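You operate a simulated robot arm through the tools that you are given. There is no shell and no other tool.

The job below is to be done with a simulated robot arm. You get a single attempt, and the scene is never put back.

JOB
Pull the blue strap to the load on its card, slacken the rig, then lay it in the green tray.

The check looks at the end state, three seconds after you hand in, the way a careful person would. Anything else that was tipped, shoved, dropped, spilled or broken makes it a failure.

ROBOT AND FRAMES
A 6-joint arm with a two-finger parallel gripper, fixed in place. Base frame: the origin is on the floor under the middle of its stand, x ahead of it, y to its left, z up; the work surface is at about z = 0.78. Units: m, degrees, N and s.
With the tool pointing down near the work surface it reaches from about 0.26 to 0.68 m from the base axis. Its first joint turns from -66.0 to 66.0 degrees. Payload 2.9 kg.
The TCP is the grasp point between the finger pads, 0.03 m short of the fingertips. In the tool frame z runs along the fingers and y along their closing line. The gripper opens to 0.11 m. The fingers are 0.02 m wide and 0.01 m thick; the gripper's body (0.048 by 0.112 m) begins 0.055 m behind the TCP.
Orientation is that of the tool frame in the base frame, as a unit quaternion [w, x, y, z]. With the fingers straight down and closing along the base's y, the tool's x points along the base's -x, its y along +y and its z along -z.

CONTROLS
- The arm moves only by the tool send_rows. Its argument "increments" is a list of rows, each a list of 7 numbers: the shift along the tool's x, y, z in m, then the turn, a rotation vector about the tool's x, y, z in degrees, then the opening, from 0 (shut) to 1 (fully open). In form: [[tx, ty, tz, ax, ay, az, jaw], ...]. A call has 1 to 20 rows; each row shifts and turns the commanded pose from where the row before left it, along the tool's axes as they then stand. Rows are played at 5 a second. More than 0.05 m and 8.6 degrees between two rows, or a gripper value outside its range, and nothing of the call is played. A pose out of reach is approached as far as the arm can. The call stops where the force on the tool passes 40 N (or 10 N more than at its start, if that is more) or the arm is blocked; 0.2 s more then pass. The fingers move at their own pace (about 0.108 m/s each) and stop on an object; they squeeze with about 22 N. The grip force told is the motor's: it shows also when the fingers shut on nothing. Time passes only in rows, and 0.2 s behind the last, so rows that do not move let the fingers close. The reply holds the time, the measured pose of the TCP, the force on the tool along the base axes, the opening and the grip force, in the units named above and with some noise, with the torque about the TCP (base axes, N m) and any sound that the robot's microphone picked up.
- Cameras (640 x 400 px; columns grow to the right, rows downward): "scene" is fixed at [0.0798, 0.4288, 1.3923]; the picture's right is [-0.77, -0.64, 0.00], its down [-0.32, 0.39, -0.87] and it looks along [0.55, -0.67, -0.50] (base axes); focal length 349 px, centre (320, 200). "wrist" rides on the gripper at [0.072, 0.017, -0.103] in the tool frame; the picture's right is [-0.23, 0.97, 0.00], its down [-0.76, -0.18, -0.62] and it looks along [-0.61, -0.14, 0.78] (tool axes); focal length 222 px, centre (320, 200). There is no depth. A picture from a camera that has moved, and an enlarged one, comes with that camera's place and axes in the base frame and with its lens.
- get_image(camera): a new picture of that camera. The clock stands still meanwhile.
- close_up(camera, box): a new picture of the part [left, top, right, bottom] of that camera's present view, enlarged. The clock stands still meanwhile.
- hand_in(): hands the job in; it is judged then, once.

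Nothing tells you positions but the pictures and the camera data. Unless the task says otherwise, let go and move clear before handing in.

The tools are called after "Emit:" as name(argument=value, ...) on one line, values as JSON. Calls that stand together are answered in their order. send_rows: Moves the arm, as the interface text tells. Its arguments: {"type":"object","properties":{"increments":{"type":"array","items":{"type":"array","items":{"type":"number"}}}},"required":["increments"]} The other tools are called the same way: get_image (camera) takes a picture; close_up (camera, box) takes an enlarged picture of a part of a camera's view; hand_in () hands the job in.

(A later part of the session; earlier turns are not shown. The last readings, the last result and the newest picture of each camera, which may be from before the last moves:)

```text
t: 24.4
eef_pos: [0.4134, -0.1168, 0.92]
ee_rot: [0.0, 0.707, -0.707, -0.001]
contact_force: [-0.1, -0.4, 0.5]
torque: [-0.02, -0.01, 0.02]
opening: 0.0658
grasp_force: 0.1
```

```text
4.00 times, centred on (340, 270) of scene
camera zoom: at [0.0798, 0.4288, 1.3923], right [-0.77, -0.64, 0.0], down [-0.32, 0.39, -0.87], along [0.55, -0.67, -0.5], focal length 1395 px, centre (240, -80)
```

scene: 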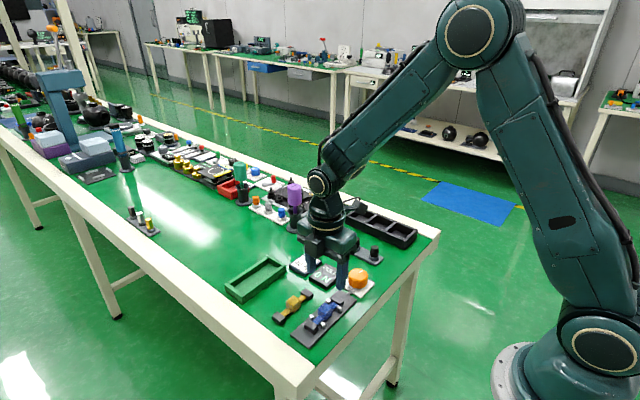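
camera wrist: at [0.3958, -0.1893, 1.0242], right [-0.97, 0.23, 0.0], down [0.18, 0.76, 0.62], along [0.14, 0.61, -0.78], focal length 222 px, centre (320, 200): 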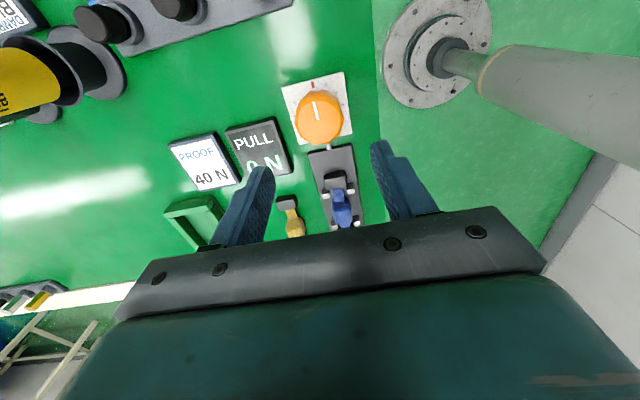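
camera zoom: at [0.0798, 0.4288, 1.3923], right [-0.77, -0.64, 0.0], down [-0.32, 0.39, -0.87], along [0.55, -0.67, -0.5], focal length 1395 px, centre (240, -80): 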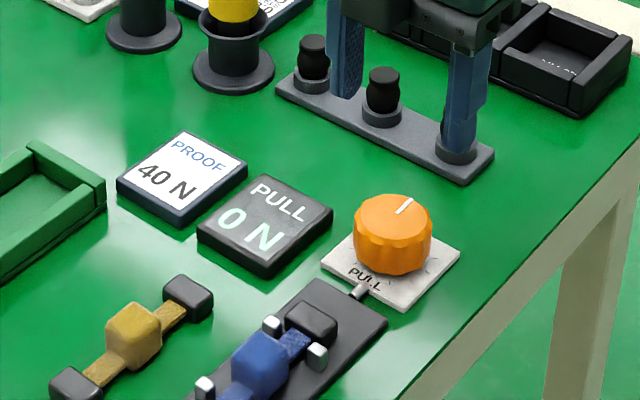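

The knob is centred at about (0.413, -0.118) with its top at z≈0.817, and the dial rises clockwise seen from above. I'll descend around it.

Emit:
send_rows(increments=[[0.001, -0.0002, 0.025, 0, 0, 0, 0.56], [0, 0, 0.025, 0, 0, 0, 0.56], [0, 0, 0.025, 0, 0, 0, 0.56], [0, 0, 0.01, 0, 0, 0, 0.56], [0, 0, 0.01, 0, 0, 0, 0.56], [0, 0, 0, 0, 0, 0, 0.56]])

Emit:
get_image(camera="wrist")

Emit:
close_up(camera="scene", box=[280, 220, 400, 320])

```text
t: 25.8
eef_pos: [0.4141, -0.1183, 0.8257]
ee_rot: [-0.001, 0.707, -0.707, 0.0]
contact_force: [-0.1, -0.4, 0.9]
torque: [-0.03, 0.01, 0.04]
opening: 0.0616
grasp_force: 0.1
```

```text
taken
camera wrist: at [0.3959, -0.191, 0.9293], right [-0.97, 0.23, 0.0], down [0.18, 0.76, 0.62], along [0.14, 0.61, -0.78], focal length 222 px, centre (320, 200)
```

wrist: 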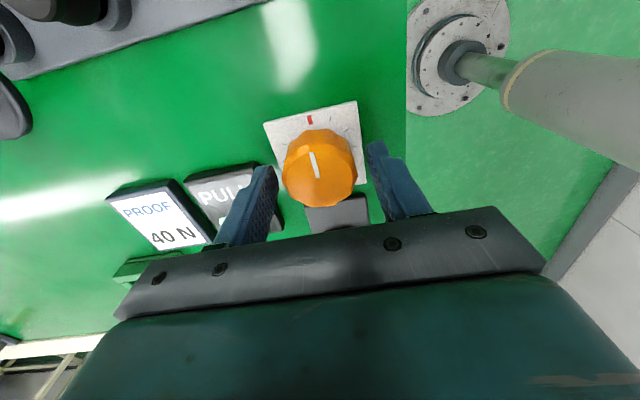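

```text
4.00 times, centred on (340, 270) of scene
camera zoom: at [0.0798, 0.4288, 1.3923], right [-0.77, -0.64, 0.0], down [-0.32, 0.39, -0.87], along [0.55, -0.67, -0.5], focal length 1395 px, centre (240, -80)
```

zoom: 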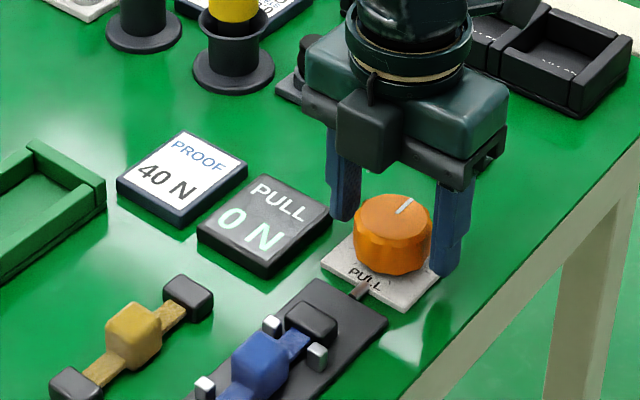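

The fingers are on both sides of the knob. I'll zoom in to check centring before closing.

Emit:
close_up(camera="wrist", box=[240, 90, 420, 230])

```text
2.86 times, centred on (330, 160) of wrist
camera zoom: at [0.3959, -0.191, 0.9293], right [-0.97, 0.23, 0.0], down [0.18, 0.76, 0.62], along [0.14, 0.61, -0.78], focal length 635 px, centre (291, 314)
```

zoom: 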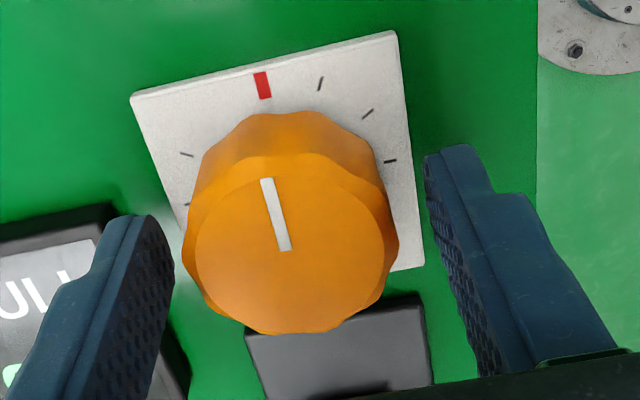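

The dial plate's centre gives the knob axis as (0.413, -0.118). I'll make a sub-millimetre correction and close on the knob.

Emit:
send_rows(increments=[[-0.0009, 0, 0.001, 0, 0, 0, 0.5], [0, 0, 0, 0, 0, 0, 0.42], [0, 0, 0, 0, 0, 0, 0.3], [0, 0, 0, 0, 0, 0, 0.2], [0, 0, 0, 0, 0, 0, 0.0], [0, 0, 0, 0, 0, 0, 0.0]])

Emit:
close_up(camera="scene", box=[280, 220, 400, 320])

```text
t: 27.2
eef_pos: [0.4143, -0.1177, 0.8251]
ee_rot: [0.0, -0.707, 0.707, -0.002]
contact_force: [7.4, -0.9, -4.2]
torque: [-0.15, 0.35, 0.0]
opening: 0.0456
grasp_force: 45.4
```

```text
4.00 times, centred on (340, 270) of scene
camera zoom: at [0.08, 0.4288, 1.3923], right [-0.77, -0.64, 0.0], down [-0.32, 0.39, -0.87], along [0.55, -0.67, -0.5], focal length 1395 px, centre (240, -80)
```

zoom: 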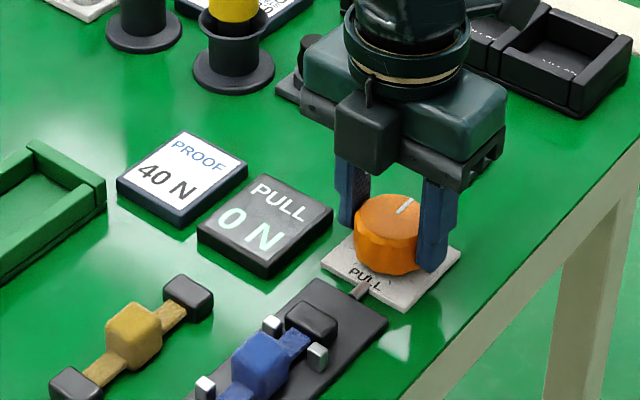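

The knob is gripped at 0.0456 m wide with a small sideways force. I'll re-centre by 0.4 mm and try a small clockwise turn of 6°.

Emit:
send_rows(increments=[[0, -0.0004, 0, 0, 0, 0, 0], [0, 0, 0, 0, 0, 3, 0], [0, 0, 0, 0, 0, 3, 0], [0, 0, 0, 0, 0, 0, 0]])

Emit:
close_up(camera="scene", box=[280, 220, 400, 320])

Emit:
close_up(camera="wrist", box=[240, 90, 420, 230])

```text
t: 28.2
eef_pos: [0.4137, -0.1178, 0.8251]
ee_rot: [0.0, -0.669, 0.743, 0.0]
contact_force: [7.1, -0.9, 1.7]
torque: [0.21, 0.64, 0.01]
opening: 0.0455
grasp_force: 45.1
```

```text
4.00 times, centred on (340, 270) of scene
camera zoom: at [0.08, 0.4288, 1.3923], right [-0.77, -0.64, 0.0], down [-0.32, 0.39, -0.87], along [0.55, -0.67, -0.5], focal length 1395 px, centre (240, -80)
```

zoom: 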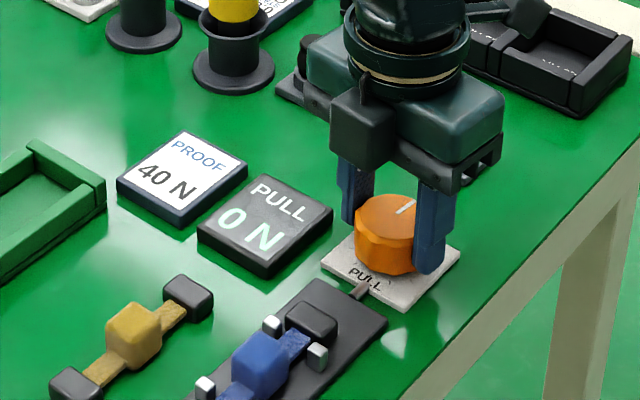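

```text
2.86 times, centred on (330, 160) of wrist
camera zoom: at [0.3889, -0.1878, 0.9285], right [-0.94, 0.33, 0.0], down [0.26, 0.74, 0.62], along [0.21, 0.59, -0.78], focal length 635 px, centre (291, 314)
```

zoom: 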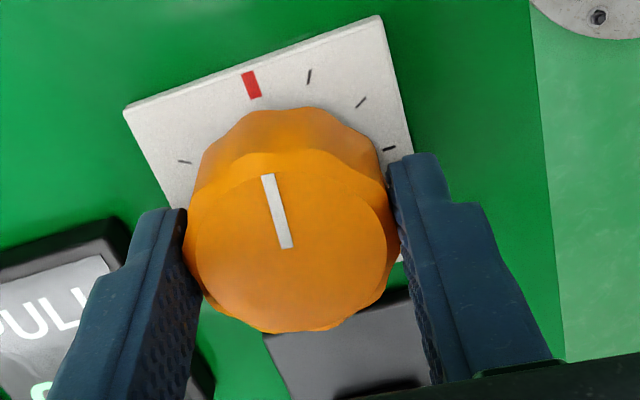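

The knob follows the gripper and the display still shows 0 N. I'll keep turning clockwise in modest steps and read the display each time.

Emit:
send_rows(increments=[[0, -0.0003, 0, 0, 0, 5, 0], [0, 0, 0, 0, 0, 5, 0], [0, 0, 0, 0, 0, 5, 0], [0, 0, 0, 0, 0, 0, 0]])

Emit:
close_up(camera="scene", box=[280, 240, 400, 350])

```text
t: 29.2
eef_pos: [0.4156, -0.1177, 0.8247]
ee_rot: [0.0, -0.566, 0.825, 0.0]
contact_force: [5.7, -3.4, 3.8]
torque: [0.26, 0.36, -0.03]
opening: 0.0456
grasp_force: 45.4
```

```text
3.64 times, centred on (340, 295) of scene
camera zoom: at [0.0799, 0.4287, 1.3924], right [-0.77, -0.64, 0.0], down [-0.32, 0.39, -0.87], along [0.55, -0.67, -0.5], focal length 1268 px, centre (247, -146)
```

zoom: 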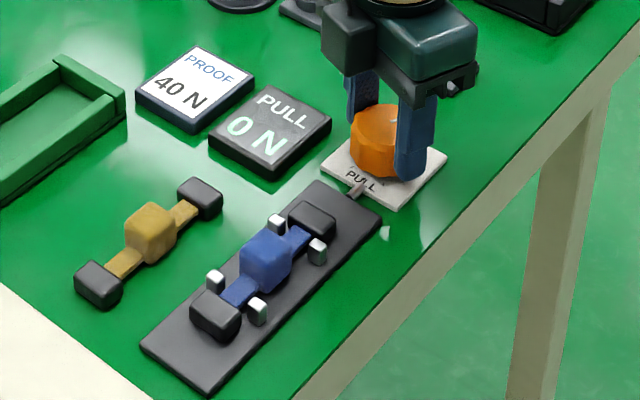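

Still 0 N at about 21° of turn. I'll continue, watching the near pegs for movement.

Emit:
send_rows(increments=[[0, 0, 0, 0, 0, 5, 0], [0, 0, 0, 0, 0, 5, 0], [0, 0, 0, 0, 0, 5, 0], [0, 0, 0, 0, 0, 0, 0]])

Emit:
close_up(camera="scene", box=[280, 240, 400, 350])

Emit:
close_up(camera="wrist", box=[240, 60, 420, 230])

```text
t: 30.2
eef_pos: [0.4143, -0.1167, 0.8249]
ee_rot: [0.0, -0.453, 0.892, -0.001]
contact_force: [2.8, -1.5, 12.2]
torque: [-0.02, 0.38, -0.03]
opening: 0.0455
grasp_force: 44.6
```

```text
3.64 times, centred on (340, 295) of scene
camera zoom: at [0.0797, 0.4288, 1.3923], right [-0.77, -0.64, 0.0], down [-0.32, 0.39, -0.87], along [0.55, -0.67, -0.5], focal length 1268 px, centre (247, -146)
```

zoom: 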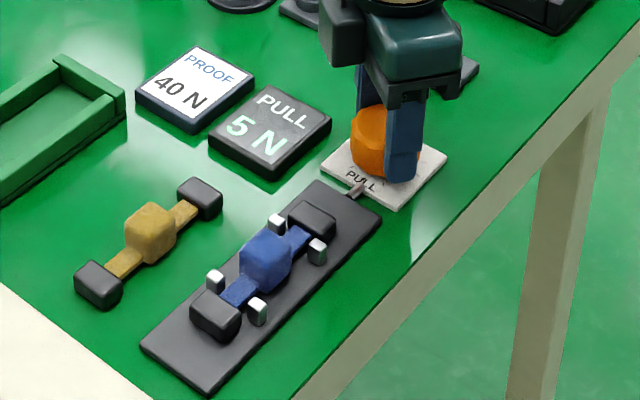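

```text
2.35 times, centred on (330, 145) of wrist
camera zoom: at [0.3572, -0.1662, 0.9285], right [-0.65, 0.76, 0.0], down [0.59, 0.51, 0.62], along [0.47, 0.41, -0.78], focal length 523 px, centre (296, 329)
```

zoom: 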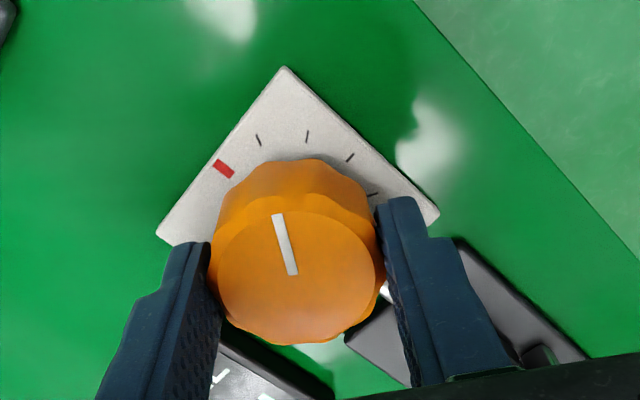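

The display reads 5 N at about 36°, so the strap is starting to take load. Now 5° steps.

Emit:
send_rows(increments=[[0, 0, -0.0004, 0, 0, 2.5, 0], [0, 0, 0, 0, 0, 2.5, 0], [0, 0, 0, 0, 0, 0, 0]])

Emit:
close_up(camera="scene", box=[280, 240, 400, 350])

```text
t: 31.0
eef_pos: [0.4144, -0.1183, 0.8251]
ee_rot: [0.0, -0.415, 0.91, 0.0]
contact_force: [5.1, 0.0, -3.5]
torque: [-0.33, -0.67, 0.0]
opening: 0.0456
grasp_force: 45.3
```

```text
3.64 times, centred on (340, 295) of scene
camera zoom: at [0.0799, 0.4288, 1.3923], right [-0.77, -0.64, 0.0], down [-0.32, 0.39, -0.87], along [0.55, -0.67, -0.5], focal length 1268 px, centre (247, -146)
```

zoom: 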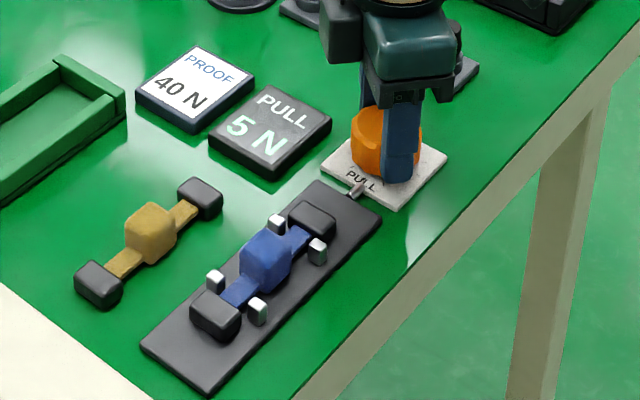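

Still 5 N, so the readout may be coarse or lag a little. I'll hold a moment, then go another 5°.

Emit:
send_rows(increments=[[0, 0, 0, 0, 0, 2.5, 0], [0, 0, 0, 0, 0, 2.5, 0], [0, 0, 0, 0, 0, 0, 0], [0, 0, 0, 0, 0, 0, 0]])

Emit:
close_up(camera="scene", box=[280, 240, 400, 350])

Emit:
close_up(camera="wrist", box=[240, 60, 420, 230])

```text
t: 32.0
eef_pos: [0.4149, -0.1169, 0.8252]
ee_rot: [0.0, -0.375, 0.927, 0.0]
contact_force: [6.2, -0.2, -10.9]
torque: [-0.25, -0.82, -0.01]
opening: 0.0456
grasp_force: 45.0
```

```text
3.64 times, centred on (340, 295) of scene
camera zoom: at [0.0801, 0.4287, 1.3923], right [-0.77, -0.64, 0.0], down [-0.32, 0.39, -0.87], along [0.55, -0.67, -0.5], focal length 1268 px, centre (247, -146)
```

zoom: 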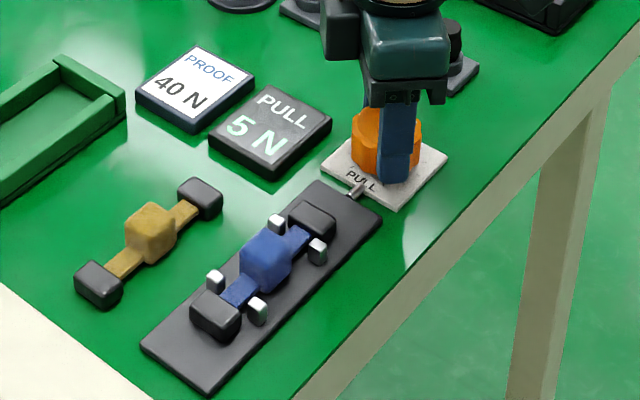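

```text
2.35 times, centred on (330, 145) of wrist
camera zoom: at [0.3497, -0.1558, 0.9285], right [-0.51, 0.86, 0.0], down [0.67, 0.4, 0.62], along [0.53, 0.32, -0.78], focal length 523 px, centre (296, 329)
```

zoom: 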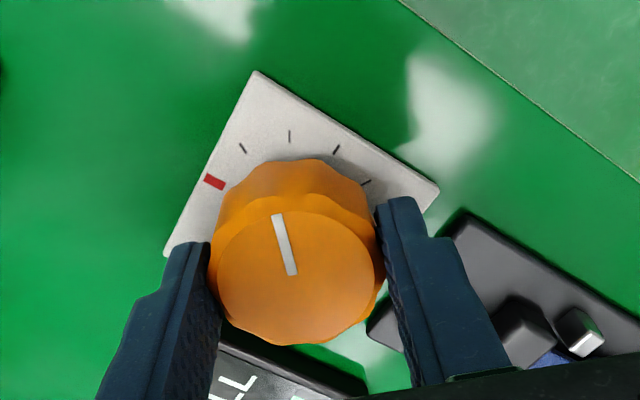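

46° of turn gives a steady 5 N. I'll continue in small steps.

Emit:
send_rows(increments=[[0, 0, 0.0002, 0, 0, 2.5, 0], [0, 0, 0, 0, 0, 2.5, 0], [0, 0, 0, 0, 0, 0, 0]])

Emit:
close_up(camera="scene", box=[280, 240, 400, 350])

```text
t: 32.8
eef_pos: [0.4138, -0.1177, 0.8255]
ee_rot: [0.0, -0.333, 0.943, 0.0]
contact_force: [7.2, -1.4, -8.0]
torque: [0.08, 0.17, 0.0]
opening: 0.0454
grasp_force: 45.3
```

```text
3.64 times, centred on (340, 295) of scene
camera zoom: at [0.08, 0.4288, 1.3923], right [-0.77, -0.64, 0.0], down [-0.32, 0.39, -0.87], along [0.55, -0.67, -0.5], focal length 1268 px, centre (247, -146)
```

zoom: 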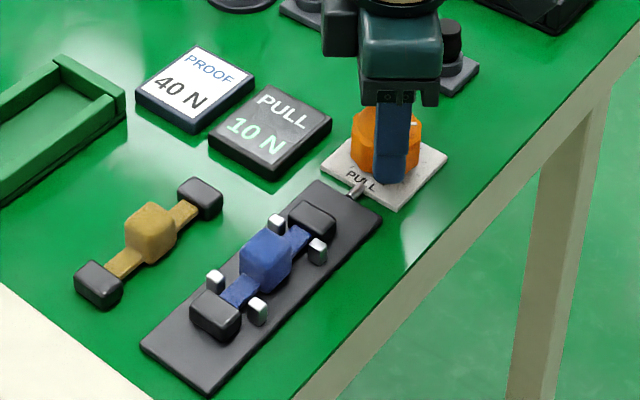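

10 N at about 51°, so the readout moves in 5 N steps. I'll continue and note where each step occurs.

Emit:
send_rows(increments=[[0, 0, 0.0002, 0, 0, 2.5, 0], [0, 0, 0, 0, 0, 2.5, 0], [0, 0, 0, 0, 0, 0, 0]])

Emit:
close_up(camera="scene", box=[310, 255, 350, 285])

Emit:
send_rows(increments=[[0, 0, 0, 0, 0, 2.5, 0], [0, 0, 0, 0, 0, 2.5, 0], [0, 0, 0, 0, 0, 0, 0]])

Emit:
close_up(camera="scene", box=[310, 255, 350, 285])

```text
t: 33.6
eef_pos: [0.4153, -0.1185, 0.8255]
ee_rot: [0.0, -0.292, 0.957, 0.0]
contact_force: [5.0, -3.9, 2.6]
torque: [0.34, 0.5, 0.03]
opening: 0.0457
grasp_force: 45.3
```

```text
13.33 times, centred on (330, 270) of scene
camera zoom: at [0.0799, 0.4287, 1.3924], right [-0.77, -0.64, 0.0], down [-0.32, 0.39, -0.87], along [0.55, -0.67, -0.5], focal length 4651 px, centre (187, -733)
```

zoom: 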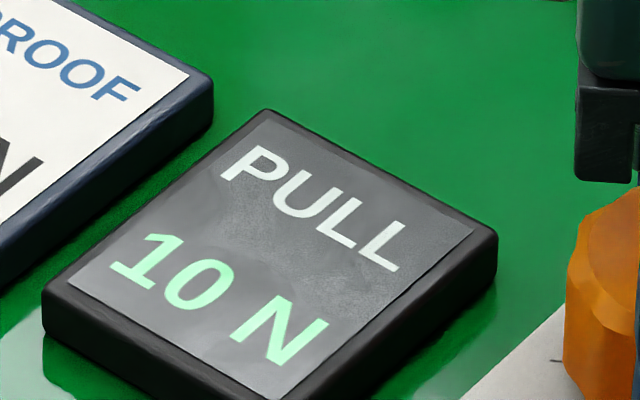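

```text
t: 34.4
eef_pos: [0.4141, -0.1187, 0.8243]
ee_rot: [0.0, -0.25, 0.968, 0.0]
contact_force: [3.9, -5.4, 7.5]
torque: [0.19, 0.28, -0.02]
opening: 0.0456
grasp_force: 44.8
```

```text
13.33 times, centred on (330, 270) of scene
camera zoom: at [0.0798, 0.4287, 1.3924], right [-0.77, -0.64, 0.0], down [-0.32, 0.39, -0.87], along [0.55, -0.67, -0.5], focal length 4651 px, centre (187, -733)
```

zoom: 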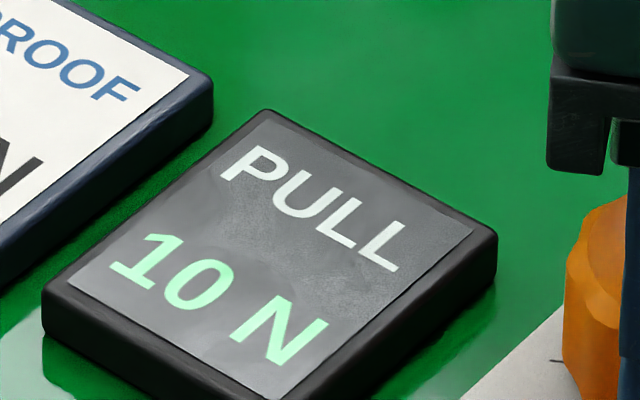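

Steady 10 N through 61°. I'm still well below target, so I'll continue in 5° steps and check the display after each.

Emit:
send_rows(increments=[[0, -0.0002, -0.0001, 0, 0, 2.5, 0], [0, 0, 0, 0, 0, 2.5, 0], [0, 0, 0, 0, 0, 0, 0]])

Emit:
close_up(camera="scene", box=[310, 255, 350, 285])

Emit:
send_rows(increments=[[0, 0, 0, 0, 0, 2.5, 0], [0, 0, 0, 0, 0, 2.5, 0], [0, 0, 0, 0, 0, 0, 0]])

Emit:
close_up(camera="scene", box=[310, 255, 350, 285])

```text
t: 35.2
eef_pos: [0.4146, -0.1169, 0.8254]
ee_rot: [0.0, -0.208, 0.978, 0.0]
contact_force: [4.3, -3.0, 11.3]
torque: [0.1, 0.45, 0.01]
opening: 0.0452
grasp_force: 44.7
```

```text
13.33 times, centred on (330, 270) of scene
camera zoom: at [0.0798, 0.4288, 1.3924], right [-0.77, -0.64, 0.0], down [-0.32, 0.39, -0.87], along [0.55, -0.67, -0.5], focal length 4651 px, centre (187, -733)
```

zoom: 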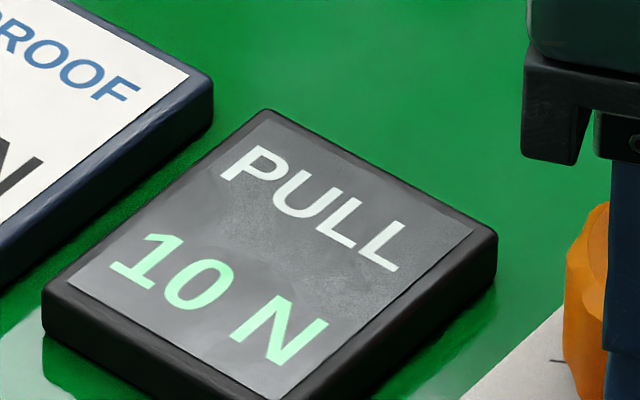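

```text
t: 36.0
eef_pos: [0.4145, -0.1185, 0.8252]
ee_rot: [0.001, -0.166, 0.986, 0.0]
contact_force: [5.1, -2.2, 17.2]
torque: [0.24, 0.76, -0.02]
opening: 0.0454
grasp_force: 45.2
```

```text
13.33 times, centred on (330, 270) of scene
camera zoom: at [0.0797, 0.4288, 1.3923], right [-0.77, -0.64, 0.0], down [-0.32, 0.39, -0.87], along [0.55, -0.67, -0.5], focal length 4651 px, centre (187, -733)
```

zoom: 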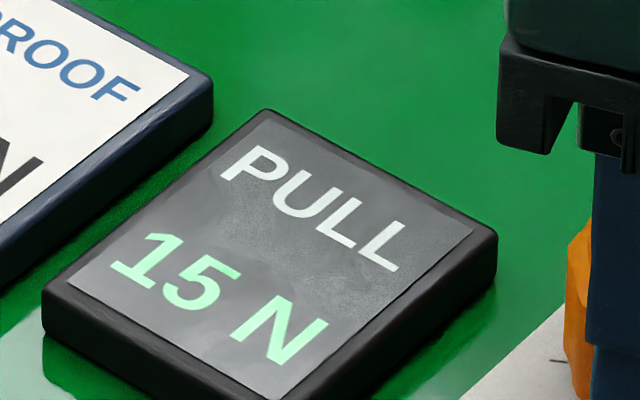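

15 N shows between 66° and 71°, so it takes about 20° per 5 N and 40 N should come near 170–178°. I'll ease the vertical force and continue.

Emit:
send_rows(increments=[[0, 0, -0.0005, 0, 0, 2.5, 0], [0, 0, 0, 0, 0, 2.5, 0], [0, 0, 0, 0, 0, 2.5, 0], [0, 0, 0, 0, 0, 2.5, 0], [0, 0, 0, 0, 0, 0, 0]])

Emit:
close_up(camera="scene", box=[280, 240, 400, 350])

Emit:
close_up(camera="wrist", box=[240, 60, 420, 230])

```text
t: 37.2
eef_pos: [0.4149, -0.1182, 0.8262]
ee_rot: [0.0, -0.078, 0.997, 0.001]
contact_force: [8.9, -2.1, -5.5]
torque: [-0.28, -1.22, 0.03]
opening: 0.0455
grasp_force: 44.5
```

```text
3.64 times, centred on (340, 295) of scene
camera zoom: at [0.08, 0.4287, 1.3923], right [-0.77, -0.64, 0.0], down [-0.32, 0.39, -0.87], along [0.55, -0.67, -0.5], focal length 1268 px, centre (247, -146)
```

zoom: 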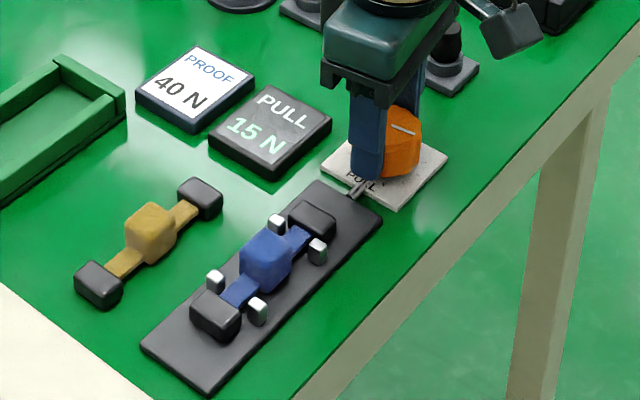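

```text
2.35 times, centred on (330, 145) of wrist
camera zoom: at [0.3395, -0.1125, 0.9285], right [0.07, 1.0, 0.0], down [0.78, -0.06, 0.62], along [0.62, -0.05, -0.78], focal length 523 px, centre (296, 329)
```

zoom: 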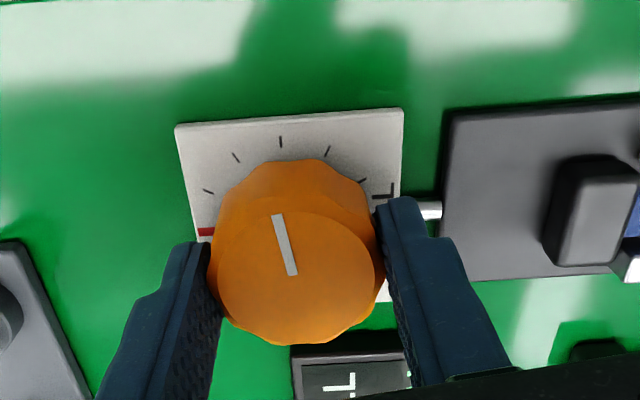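

Grip is holding with no slip, and it reads 15 N at 81°. On with 5–10° steps.

Emit:
send_rows(increments=[[0, 0, 0.0001, 0, 0, 2.5, 0], [0, 0, 0, 0, 0, 2.5, 0], [0, 0, 0, 0, 0, 2.5, 0], [0, 0, 0, 0, 0, 2.5, 0], [0, 0, 0, 0, 0, 0, 0]])

Emit:
close_up(camera="scene", box=[310, 255, 350, 285])

Emit:
send_rows(increments=[[0, 0, 0.0001, 0, 0, 2.5, 0], [0, 0, 0, 0, 0, 2.5, 0], [0, 0, 0, 0, 0, 2.5, 0], [0, 0, 0, 0, 0, 2.5, 0], [0, 0, 0, 0, 0, 0, 0]])

Emit:
close_up(camera="scene", box=[310, 255, 350, 285])

```text
t: 38.4
eef_pos: [0.4152, -0.1172, 0.8251]
ee_rot: [0.0, 0.009, 1.0, 0.0]
contact_force: [10.4, -5.6, -8.5]
torque: [0.36, -0.25, 0.0]
opening: 0.0454
grasp_force: 44.8
```

```text
13.33 times, centred on (330, 270) of scene
camera zoom: at [0.0802, 0.4286, 1.3924], right [-0.77, -0.64, 0.0], down [-0.32, 0.39, -0.87], along [0.55, -0.67, -0.5], focal length 4651 px, centre (187, -733)
```

zoom: 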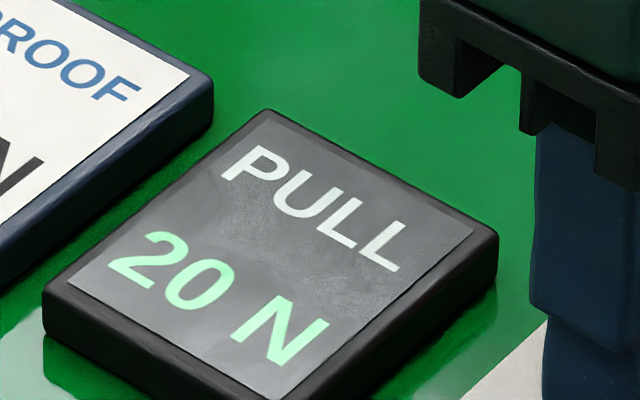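

```text
t: 39.6
eef_pos: [0.4139, -0.1187, 0.8252]
ee_rot: [0.0, 0.097, 0.995, 0.001]
contact_force: [8.8, -4.5, -8.0]
torque: [0.33, -0.39, -0.01]
opening: 0.0456
grasp_force: 44.8
```

```text
13.33 times, centred on (330, 270) of scene
camera zoom: at [0.0801, 0.4286, 1.3924], right [-0.77, -0.64, 0.0], down [-0.32, 0.39, -0.87], along [0.55, -0.67, -0.5], focal length 4651 px, centre (187, -733)
```

zoom: 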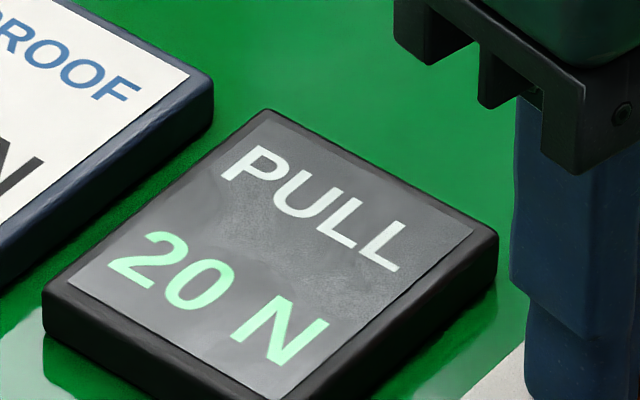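

20 N at 101°, which fits the linear trend. Continuing.

Emit:
send_rows(increments=[[-0.0003, -0.0002, 0.0002, 0, 0, 2.5, 0], [0, 0, 0, 0, 0, 2.5, 0], [0, 0, 0, 0, 0, 2.5, 0], [0, 0, 0, 0, 0, 2.5, 0], [0, 0, 0, 0, 0, 0, 0]])

Emit:
close_up(camera="scene", box=[280, 240, 400, 350])

Emit:
send_rows(increments=[[0, 0, 0, 0, 0, 2.5, 0], [0, 0, 0, 0, 0, 2.5, 0], [0, 0, 0, 0, 0, 2.5, 0], [0, 0, 0, 0, 0, 2.5, 0], [0, 0, 0, 0, 0, 0, 0]])

Emit:
close_up(camera="scene", box=[280, 240, 400, 350])

```text
t: 40.8
eef_pos: [0.4142, -0.1181, 0.8254]
ee_rot: [0.0, 0.182, 0.983, 0.0]
contact_force: [3.2, -3.7, 1.2]
torque: [0.2, -0.28, -0.04]
opening: 0.0455
grasp_force: 45.2
```

```text
3.64 times, centred on (340, 295) of scene
camera zoom: at [0.0798, 0.4287, 1.3924], right [-0.77, -0.64, 0.0], down [-0.32, 0.39, -0.87], along [0.55, -0.67, -0.5], focal length 1268 px, centre (247, -146)
```

zoom: 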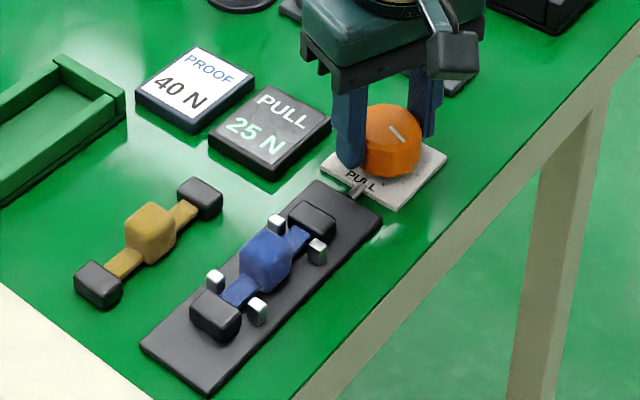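

```text
t: 42.0
eef_pos: [0.4147, -0.1182, 0.8253]
ee_rot: [0.001, 0.268, 0.963, 0.0]
contact_force: [-0.1, -4.7, 3.7]
torque: [0.4, -0.05, -0.01]
opening: 0.0457
grasp_force: 45.7
```

```text
3.64 times, centred on (340, 295) of scene
camera zoom: at [0.0798, 0.4287, 1.3924], right [-0.77, -0.64, 0.0], down [-0.32, 0.39, -0.87], along [0.55, -0.67, -0.5], focal length 1268 px, centre (247, -146)
```

zoom: 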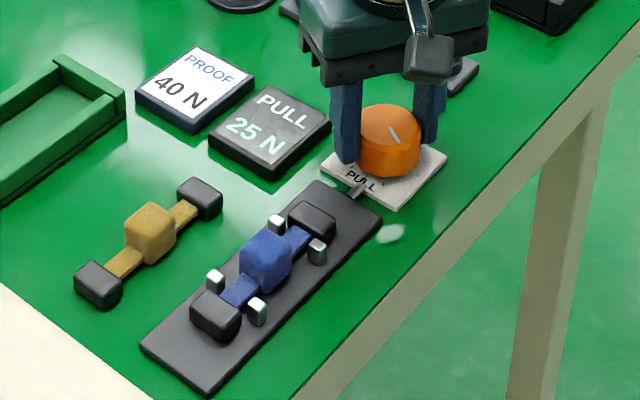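

25 N at 121°. I'll go on to 131° and then 141°.

Emit:
send_rows(increments=[[0, -0.0002, 0, 0, 0, 2.5, 0], [0, 0, 0, 0, 0, 2.5, 0], [0, 0, 0, 0, 0, 2.5, 0], [0, 0, 0, 0, 0, 2.5, 0], [0, 0, 0, 0, 0, 0, 0]])

Emit:
close_up(camera="scene", box=[310, 255, 350, 285])

Emit:
send_rows(increments=[[0, 0, 0, 0, 0, 2.5, 0], [0, 0, 0, 0, 0, 2.5, 0], [0, 0, 0, 0, 0, 2.5, 0], [0, 0, 0, 0, 0, 2.5, 0], [0, 0, 0, 0, 0, 0, 0]])

Emit:
close_up(camera="scene", box=[310, 255, 350, 285])

Emit:
close_up(camera="wrist", box=[240, 60, 420, 230])

```text
t: 43.2
eef_pos: [0.4143, -0.1175, 0.8251]
ee_rot: [0.0, 0.351, 0.936, 0.0]
contact_force: [0.6, -1.1, 8.5]
torque: [-0.41, 0.57, 0.03]
opening: 0.0455
grasp_force: 45.5
```

```text
13.33 times, centred on (330, 270) of scene
camera zoom: at [0.0797, 0.4288, 1.3923], right [-0.77, -0.64, 0.0], down [-0.32, 0.39, -0.87], along [0.55, -0.67, -0.5], focal length 4651 px, centre (187, -733)
```

zoom: 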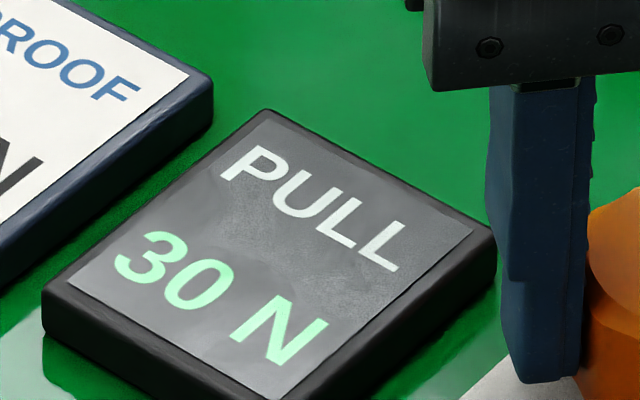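

```text
t: 44.4
eef_pos: [0.4137, -0.1185, 0.8258]
ee_rot: [0.0, 0.43, 0.903, 0.0]
contact_force: [1.5, -2.3, 4.4]
torque: [-0.3, 0.32, -0.07]
opening: 0.0451
grasp_force: 45.2
```

```text
13.33 times, centred on (330, 270) of scene
camera zoom: at [0.0798, 0.4288, 1.3923], right [-0.77, -0.64, 0.0], down [-0.32, 0.39, -0.87], along [0.55, -0.67, -0.5], focal length 4651 px, centre (187, -733)
```

zoom: 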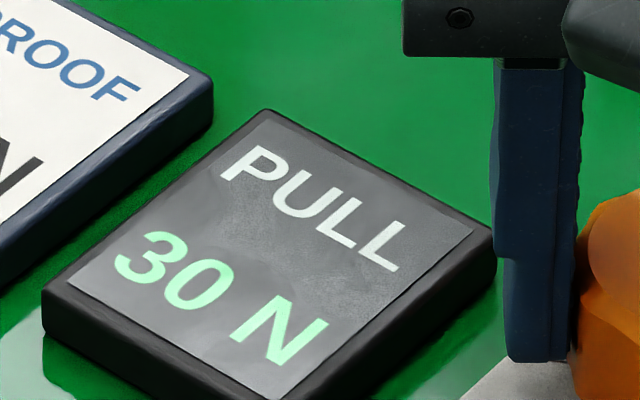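

```text
2.35 times, centred on (330, 145) of wrist
camera zoom: at [0.3812, -0.0513, 0.9285], right [0.9, 0.44, 0.0], down [0.34, -0.7, 0.62], along [0.27, -0.56, -0.78], focal length 523 px, centre (296, 329)
```

zoom: 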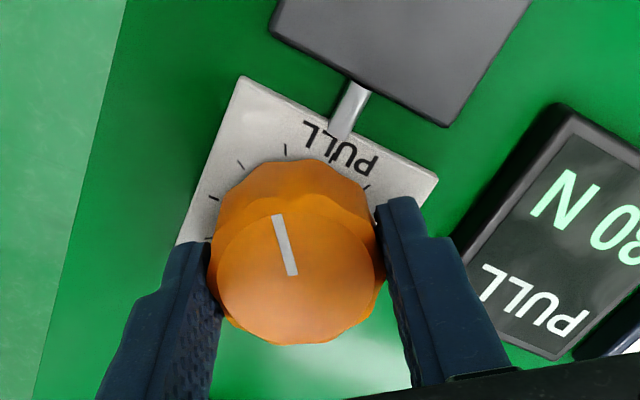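

30 N at 141°. I expect 35 N near 148° and 40 N near 168°, so I'm slowing down.

Emit:
send_rows(increments=[[0, 0, 0, 0, 0, 2.5, 0], [0, 0, 0, 0, 0, 2.5, 0], [0, 0, 0, 0, 0, 0, 0]])

Emit:
close_up(camera="scene", box=[310, 255, 350, 285])

Emit:
send_rows(increments=[[0, 0, 0, 0, 0, 2.5, 0], [0, 0, 0, 0, 0, 0, 0]])

Emit:
close_up(camera="scene", box=[310, 255, 350, 285])

```text
t: 45.2
eef_pos: [0.4145, -0.1192, 0.8252]
ee_rot: [0.0, 0.471, 0.882, 0.0]
contact_force: [-2.0, -2.9, 2.4]
torque: [-0.14, -0.7, 0.02]
opening: 0.0455
grasp_force: 45.1
```

```text
13.33 times, centred on (330, 270) of scene
camera zoom: at [0.0797, 0.4287, 1.3924], right [-0.77, -0.64, 0.0], down [-0.32, 0.39, -0.87], along [0.55, -0.67, -0.5], focal length 4651 px, centre (187, -733)
```

zoom: 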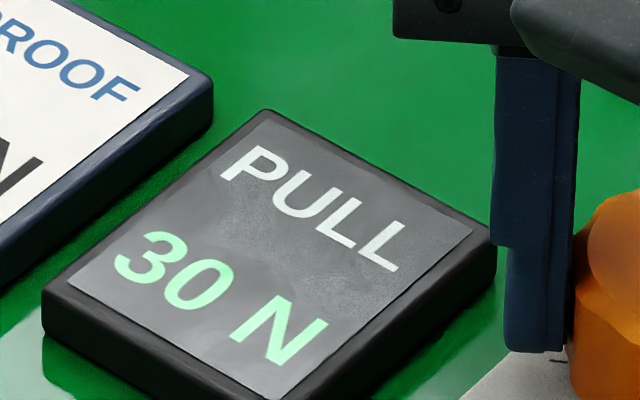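

```text
t: 45.8
eef_pos: [0.4141, -0.1173, 0.8253]
ee_rot: [0.0, 0.489, 0.872, -0.001]
contact_force: [-0.5, -3.9, 6.3]
torque: [0.38, -0.14, 0.0]
opening: 0.0453
grasp_force: 45.0
```

```text
13.33 times, centred on (330, 270) of scene
camera zoom: at [0.0797, 0.4287, 1.3924], right [-0.77, -0.64, 0.0], down [-0.32, 0.39, -0.87], along [0.55, -0.67, -0.5], focal length 4651 px, centre (187, -733)
```

zoom: 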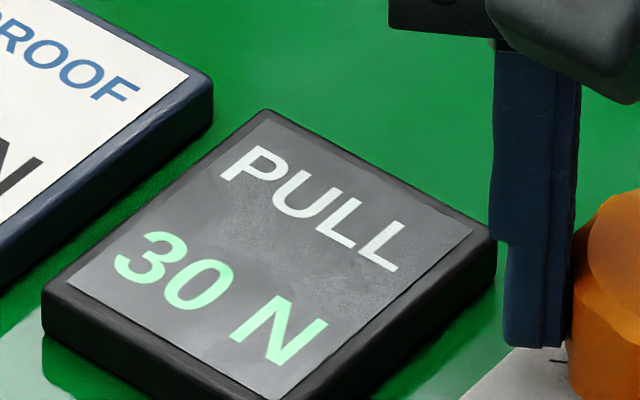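

Still 30 N at 148.5°. Continuing in 2.5° steps to find the 35 N transition.

Emit:
send_rows(increments=[[0, 0, 0, 0, 0, 2.5, 0], [0, 0, 0, 0, 0, 0, 0]])

Emit:
close_up(camera="scene", box=[310, 255, 350, 285])

Emit:
send_rows(increments=[[0, 0, 0, 0, 0, 2.5, 0], [0, 0, 0, 0, 0, 0, 0]])

Emit:
close_up(camera="scene", box=[310, 255, 350, 285])

```text
t: 46.4
eef_pos: [0.414, -0.1184, 0.8258]
ee_rot: [0.0, 0.508, 0.861, 0.0]
contact_force: [-3.4, -4.7, 5.3]
torque: [0.05, -0.33, 0.02]
opening: 0.0455
grasp_force: 45.0
```

```text
13.33 times, centred on (330, 270) of scene
camera zoom: at [0.0797, 0.4287, 1.3924], right [-0.77, -0.64, 0.0], down [-0.32, 0.39, -0.87], along [0.55, -0.67, -0.5], focal length 4651 px, centre (187, -733)
```

zoom: 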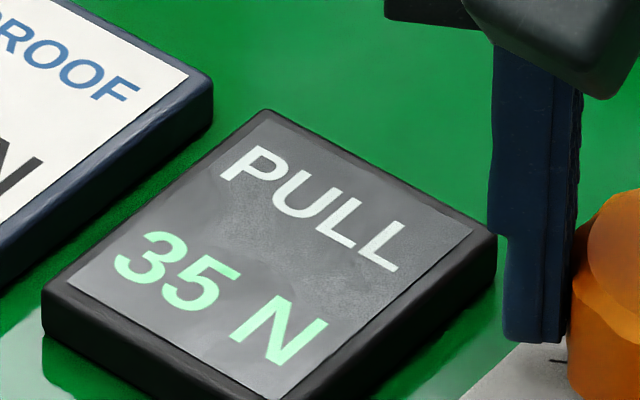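

```text
t: 47.0
eef_pos: [0.4148, -0.1179, 0.8248]
ee_rot: [0.0, 0.526, 0.851, -0.001]
contact_force: [-2.2, -4.9, 5.1]
torque: [0.1, -0.35, 0.03]
opening: 0.0455
grasp_force: 44.7
```

```text
13.33 times, centred on (330, 270) of scene
camera zoom: at [0.0797, 0.4287, 1.3924], right [-0.77, -0.64, 0.0], down [-0.32, 0.39, -0.87], along [0.55, -0.67, -0.5], focal length 4651 px, centre (187, -733)
```

zoom: 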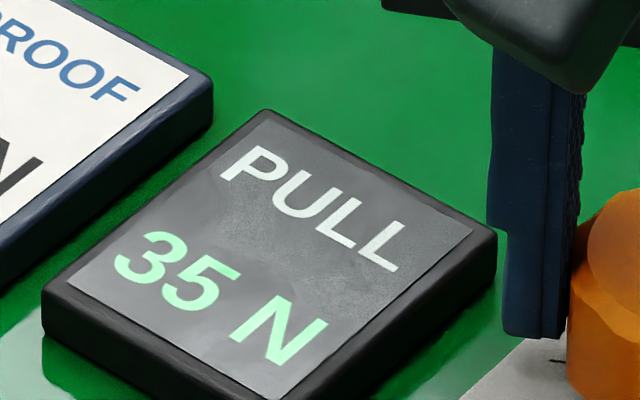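

35 N appears at about 150°, giving ~20.2° per 5 N, so 40 N should appear near 170°. I'll go to 163.5° and then take finer steps.

Emit:
send_rows(increments=[[0, 0, 0, 0, 0, 2.5, 0], [0, 0, 0, 0, 0, 2.5, 0], [0, 0, 0, 0, 0, 2.5, 0], [0, 0, 0, 0, 0, 2.5, 0], [0, 0, 0, 0, 0, 0, 0]])

Emit:
close_up(camera="scene", box=[310, 255, 350, 285])

Emit:
send_rows(increments=[[0, 0, 0, 0, 0, 2, 0], [0, 0, 0, 0, 0, 2, 0], [0, 0, 0, 0, 0, 0, 0]])

Emit:
close_up(camera="scene", box=[310, 255, 350, 285])

```text
t: 48.2
eef_pos: [0.4149, -0.1188, 0.8251]
ee_rot: [0.0, 0.599, 0.8, 0.0]
contact_force: [-4.1, -5.3, 4.3]
torque: [0.02, -0.35, 0.01]
opening: 0.0454
grasp_force: 45.0
```

```text
13.33 times, centred on (330, 270) of scene
camera zoom: at [0.0797, 0.4287, 1.3924], right [-0.77, -0.64, 0.0], down [-0.32, 0.39, -0.87], along [0.55, -0.67, -0.5], focal length 4651 px, centre (187, -733)
```

zoom: 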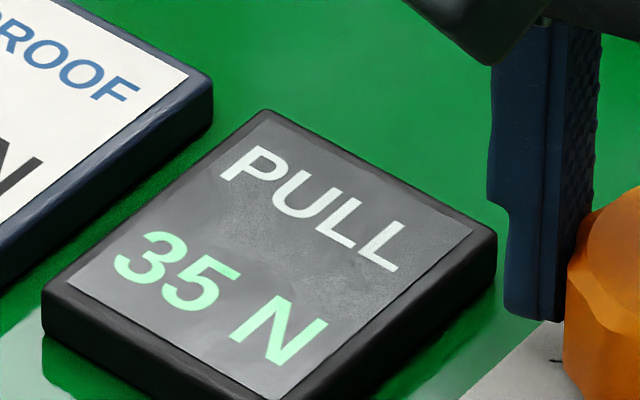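

```text
t: 49.0
eef_pos: [0.414, -0.1177, 0.8246]
ee_rot: [0.0, 0.626, 0.779, 0.0]
contact_force: [-2.2, -5.8, 4.7]
torque: [-0.04, 0.48, -0.01]
opening: 0.0456
grasp_force: 44.7
```

```text
13.33 times, centred on (330, 270) of scene
camera zoom: at [0.0797, 0.4287, 1.3924], right [-0.77, -0.64, 0.0], down [-0.32, 0.39, -0.87], along [0.55, -0.67, -0.5], focal length 4651 px, centre (187, -733)
```

zoom: 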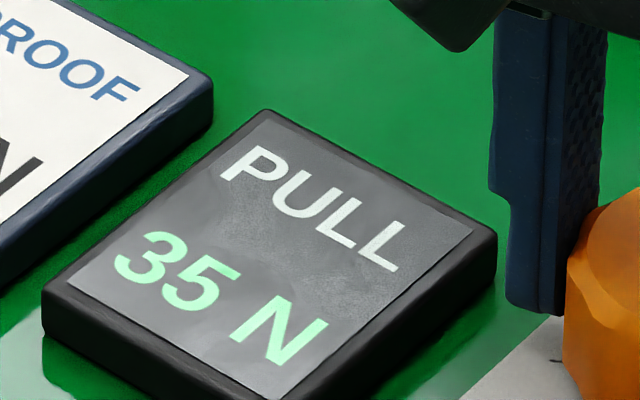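

Still 35 N at about 167.5°. I'll use 1.5° steps toward the 40 N transition.

Emit:
send_rows(increments=[[0, 0, 0, 0, 0, 1.5, 0], [0, 0, 0, 0, 0, 0, 0]])

Emit:
close_up(camera="scene", box=[310, 255, 350, 285])

Emit:
send_rows(increments=[[0, 0, 0, 0, 0, 1.5, 0], [0, 0, 0, 0, 0, 0, 0]])

Emit:
close_up(camera="scene", box=[310, 255, 350, 285])

```text
t: 49.6
eef_pos: [0.4145, -0.1189, 0.825]
ee_rot: [-0.001, 0.636, 0.772, 0.001]
contact_force: [-4.7, -5.0, 1.7]
torque: [-0.36, -0.59, 0.01]
opening: 0.0454
grasp_force: 44.9
```

```text
13.33 times, centred on (330, 270) of scene
camera zoom: at [0.0797, 0.4287, 1.3924], right [-0.77, -0.64, 0.0], down [-0.32, 0.39, -0.87], along [0.55, -0.67, -0.5], focal length 4651 px, centre (187, -733)
```

zoom: 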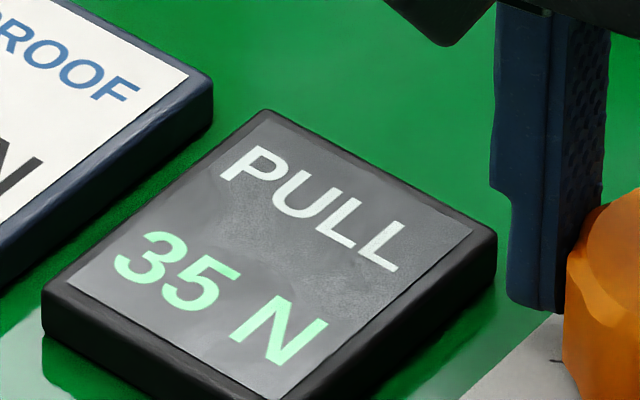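

```text
t: 50.2
eef_pos: [0.4143, -0.117, 0.8245]
ee_rot: [0.0, 0.646, 0.763, 0.0]
contact_force: [-4.9, -5.5, 2.1]
torque: [-0.23, -0.49, 0.03]
opening: 0.0456
grasp_force: 45.1
```

```text
13.33 times, centred on (330, 270) of scene
camera zoom: at [0.0797, 0.4287, 1.3924], right [-0.77, -0.64, 0.0], down [-0.32, 0.39, -0.87], along [0.55, -0.67, -0.5], focal length 4651 px, centre (187, -733)
```

zoom: 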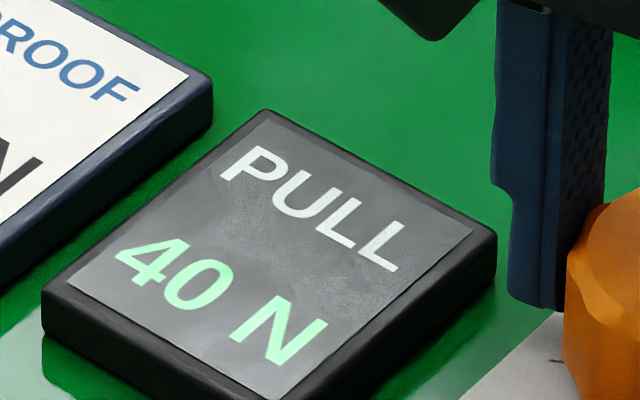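

40 N is showing at about 170°, and this is the edge of the 5 N band. I'll go about 6° further to get nearer to a true 40 N, confirm the display holds 40, and wait a moment.

Emit:
send_rows(increments=[[0, 0, 0, 0, 0, 1.5, 0], [0, 0, 0, 0, 0, 1.5, 0], [0, 0, 0, 0, 0, 0, 0]])

Emit:
close_up(camera="scene", box=[280, 240, 400, 350])

Emit:
send_rows(increments=[[0, 0, 0, 0, 0, 1.5, 0], [0, 0, 0, 0, 0, 1.5, 0], [0, 0, 0, 0, 0, 0, 0], [0, 0, 0, 0, 0, 0, 0], [0, 0, 0, 0, 0, 0, 0], [0, 0, 0, 0, 0, 0, 0], [0, 0, 0, 0, 0, 0, 0]])

Emit:
close_up(camera="scene", box=[280, 240, 400, 350])

Emit:
close_up(camera="wrist", box=[240, 20, 420, 230])

```text
t: 51.0
eef_pos: [0.4133, -0.1186, 0.8241]
ee_rot: [0.0, 0.666, 0.746, 0.0]
contact_force: [-8.2, -6.3, 9.6]
torque: [-0.07, -0.18, -0.03]
opening: 0.0454
grasp_force: 45.5
```

```text
3.64 times, centred on (340, 295) of scene
camera zoom: at [0.0795, 0.4287, 1.3924], right [-0.77, -0.64, 0.0], down [-0.32, 0.39, -0.87], along [0.55, -0.67, -0.5], focal length 1268 px, centre (247, -146)
```

zoom: 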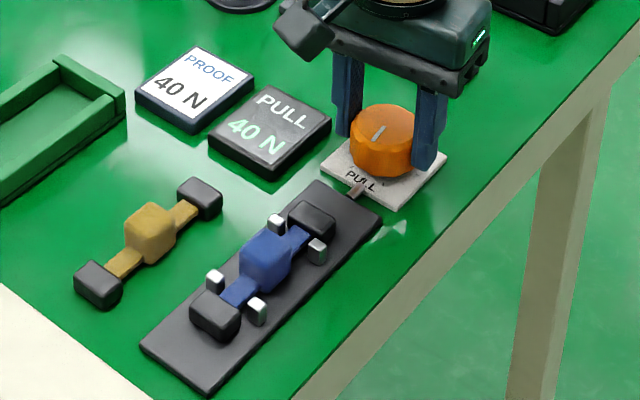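

```text
t: 52.6
eef_pos: [0.4147, -0.1181, 0.8253]
ee_rot: [0.0, 0.685, 0.728, 0.0]
contact_force: [-10.3, -4.6, 14.1]
torque: [-0.07, -0.15, 0.0]
opening: 0.0458
grasp_force: 45.4
```

```text
3.64 times, centred on (340, 295) of scene
camera zoom: at [0.0794, 0.4288, 1.3924], right [-0.77, -0.64, 0.0], down [-0.32, 0.39, -0.87], along [0.55, -0.67, -0.5], focal length 1268 px, centre (247, -146)
```

zoom: 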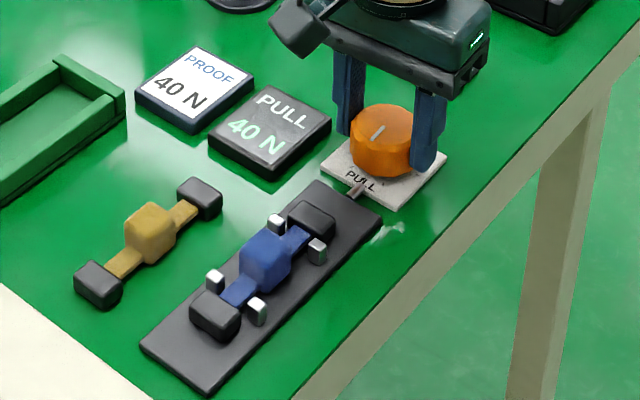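

```text
1.90 times, centred on (330, 125) of wrist
camera zoom: at [0.4257, -0.045, 0.9284], right [0.99, -0.17, 0.0], down [-0.13, -0.77, 0.62], along [-0.1, -0.61, -0.78], focal length 423 px, centre (301, 343)
```

zoom: 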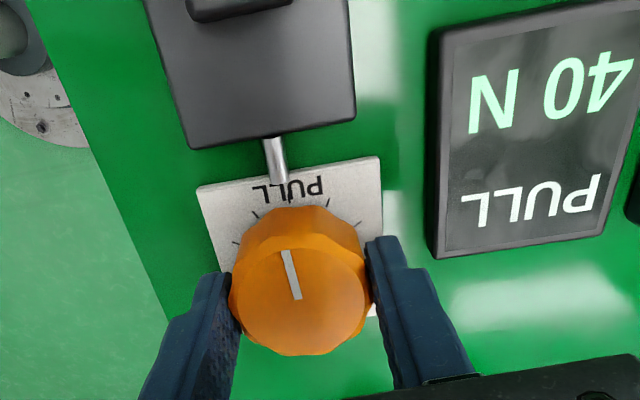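

The display is steady at 40 N with the pointer about 176° from zero. Now I'll slacken the rig by turning back counter-clockwise in stages.

Emit:
send_rows(increments=[[0, -0.0003, -0.0003, 0, 0, -5, 0], [0, 0, 0, 0, 0, -5, 0], [0, 0, 0, 0, 0, -5, 0], [0, 0, 0, 0, 0, -5, 0], [0, 0, 0, 0, 0, -5, 0], [0, 0, 0, 0, 0, -5, 0], [0, 0, 0, 0, 0, -5, 0], [0, 0, 0, 0, 0, -5, 0], [0, 0, 0, 0, 0, -5, 0], [0, 0, 0, 0, 0, -5, 0], [0, 0, 0, 0, 0, -5, 0], [0, 0, 0, 0, 0, -5, 0], [0, 0, 0, 0, 0, 0, 0]])

Emit:
close_up(camera="scene", box=[280, 240, 400, 350])

Emit:
close_up(camera="wrist", box=[240, 20, 420, 230])

```text
t: 55.4
eef_pos: [0.4134, -0.1179, 0.8247]
ee_rot: [-0.001, 0.229, 0.974, -0.001]
contact_force: [6.5, 0.9, -14.8]
torque: [-0.51, 0.18, -0.02]
opening: 0.0456
grasp_force: 44.8
```

```text
3.64 times, centred on (340, 295) of scene
camera zoom: at [0.0802, 0.4288, 1.3923], right [-0.77, -0.64, 0.0], down [-0.32, 0.39, -0.87], along [0.55, -0.67, -0.5], focal length 1268 px, centre (247, -146)
```

zoom: 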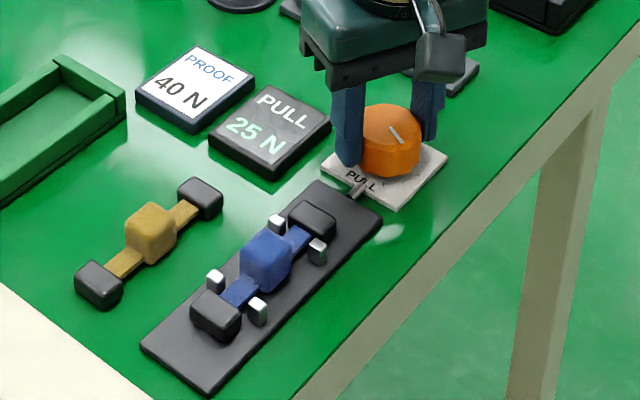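

```text
1.90 times, centred on (330, 125) of wrist
camera zoom: at [0.3562, -0.0708, 0.9285], right [0.64, 0.77, 0.0], down [0.6, -0.5, 0.62], along [0.48, -0.4, -0.78], focal length 423 px, centre (301, 343)
```

zoom: 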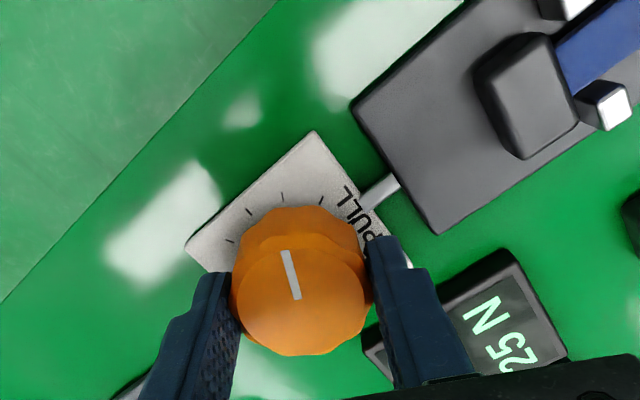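

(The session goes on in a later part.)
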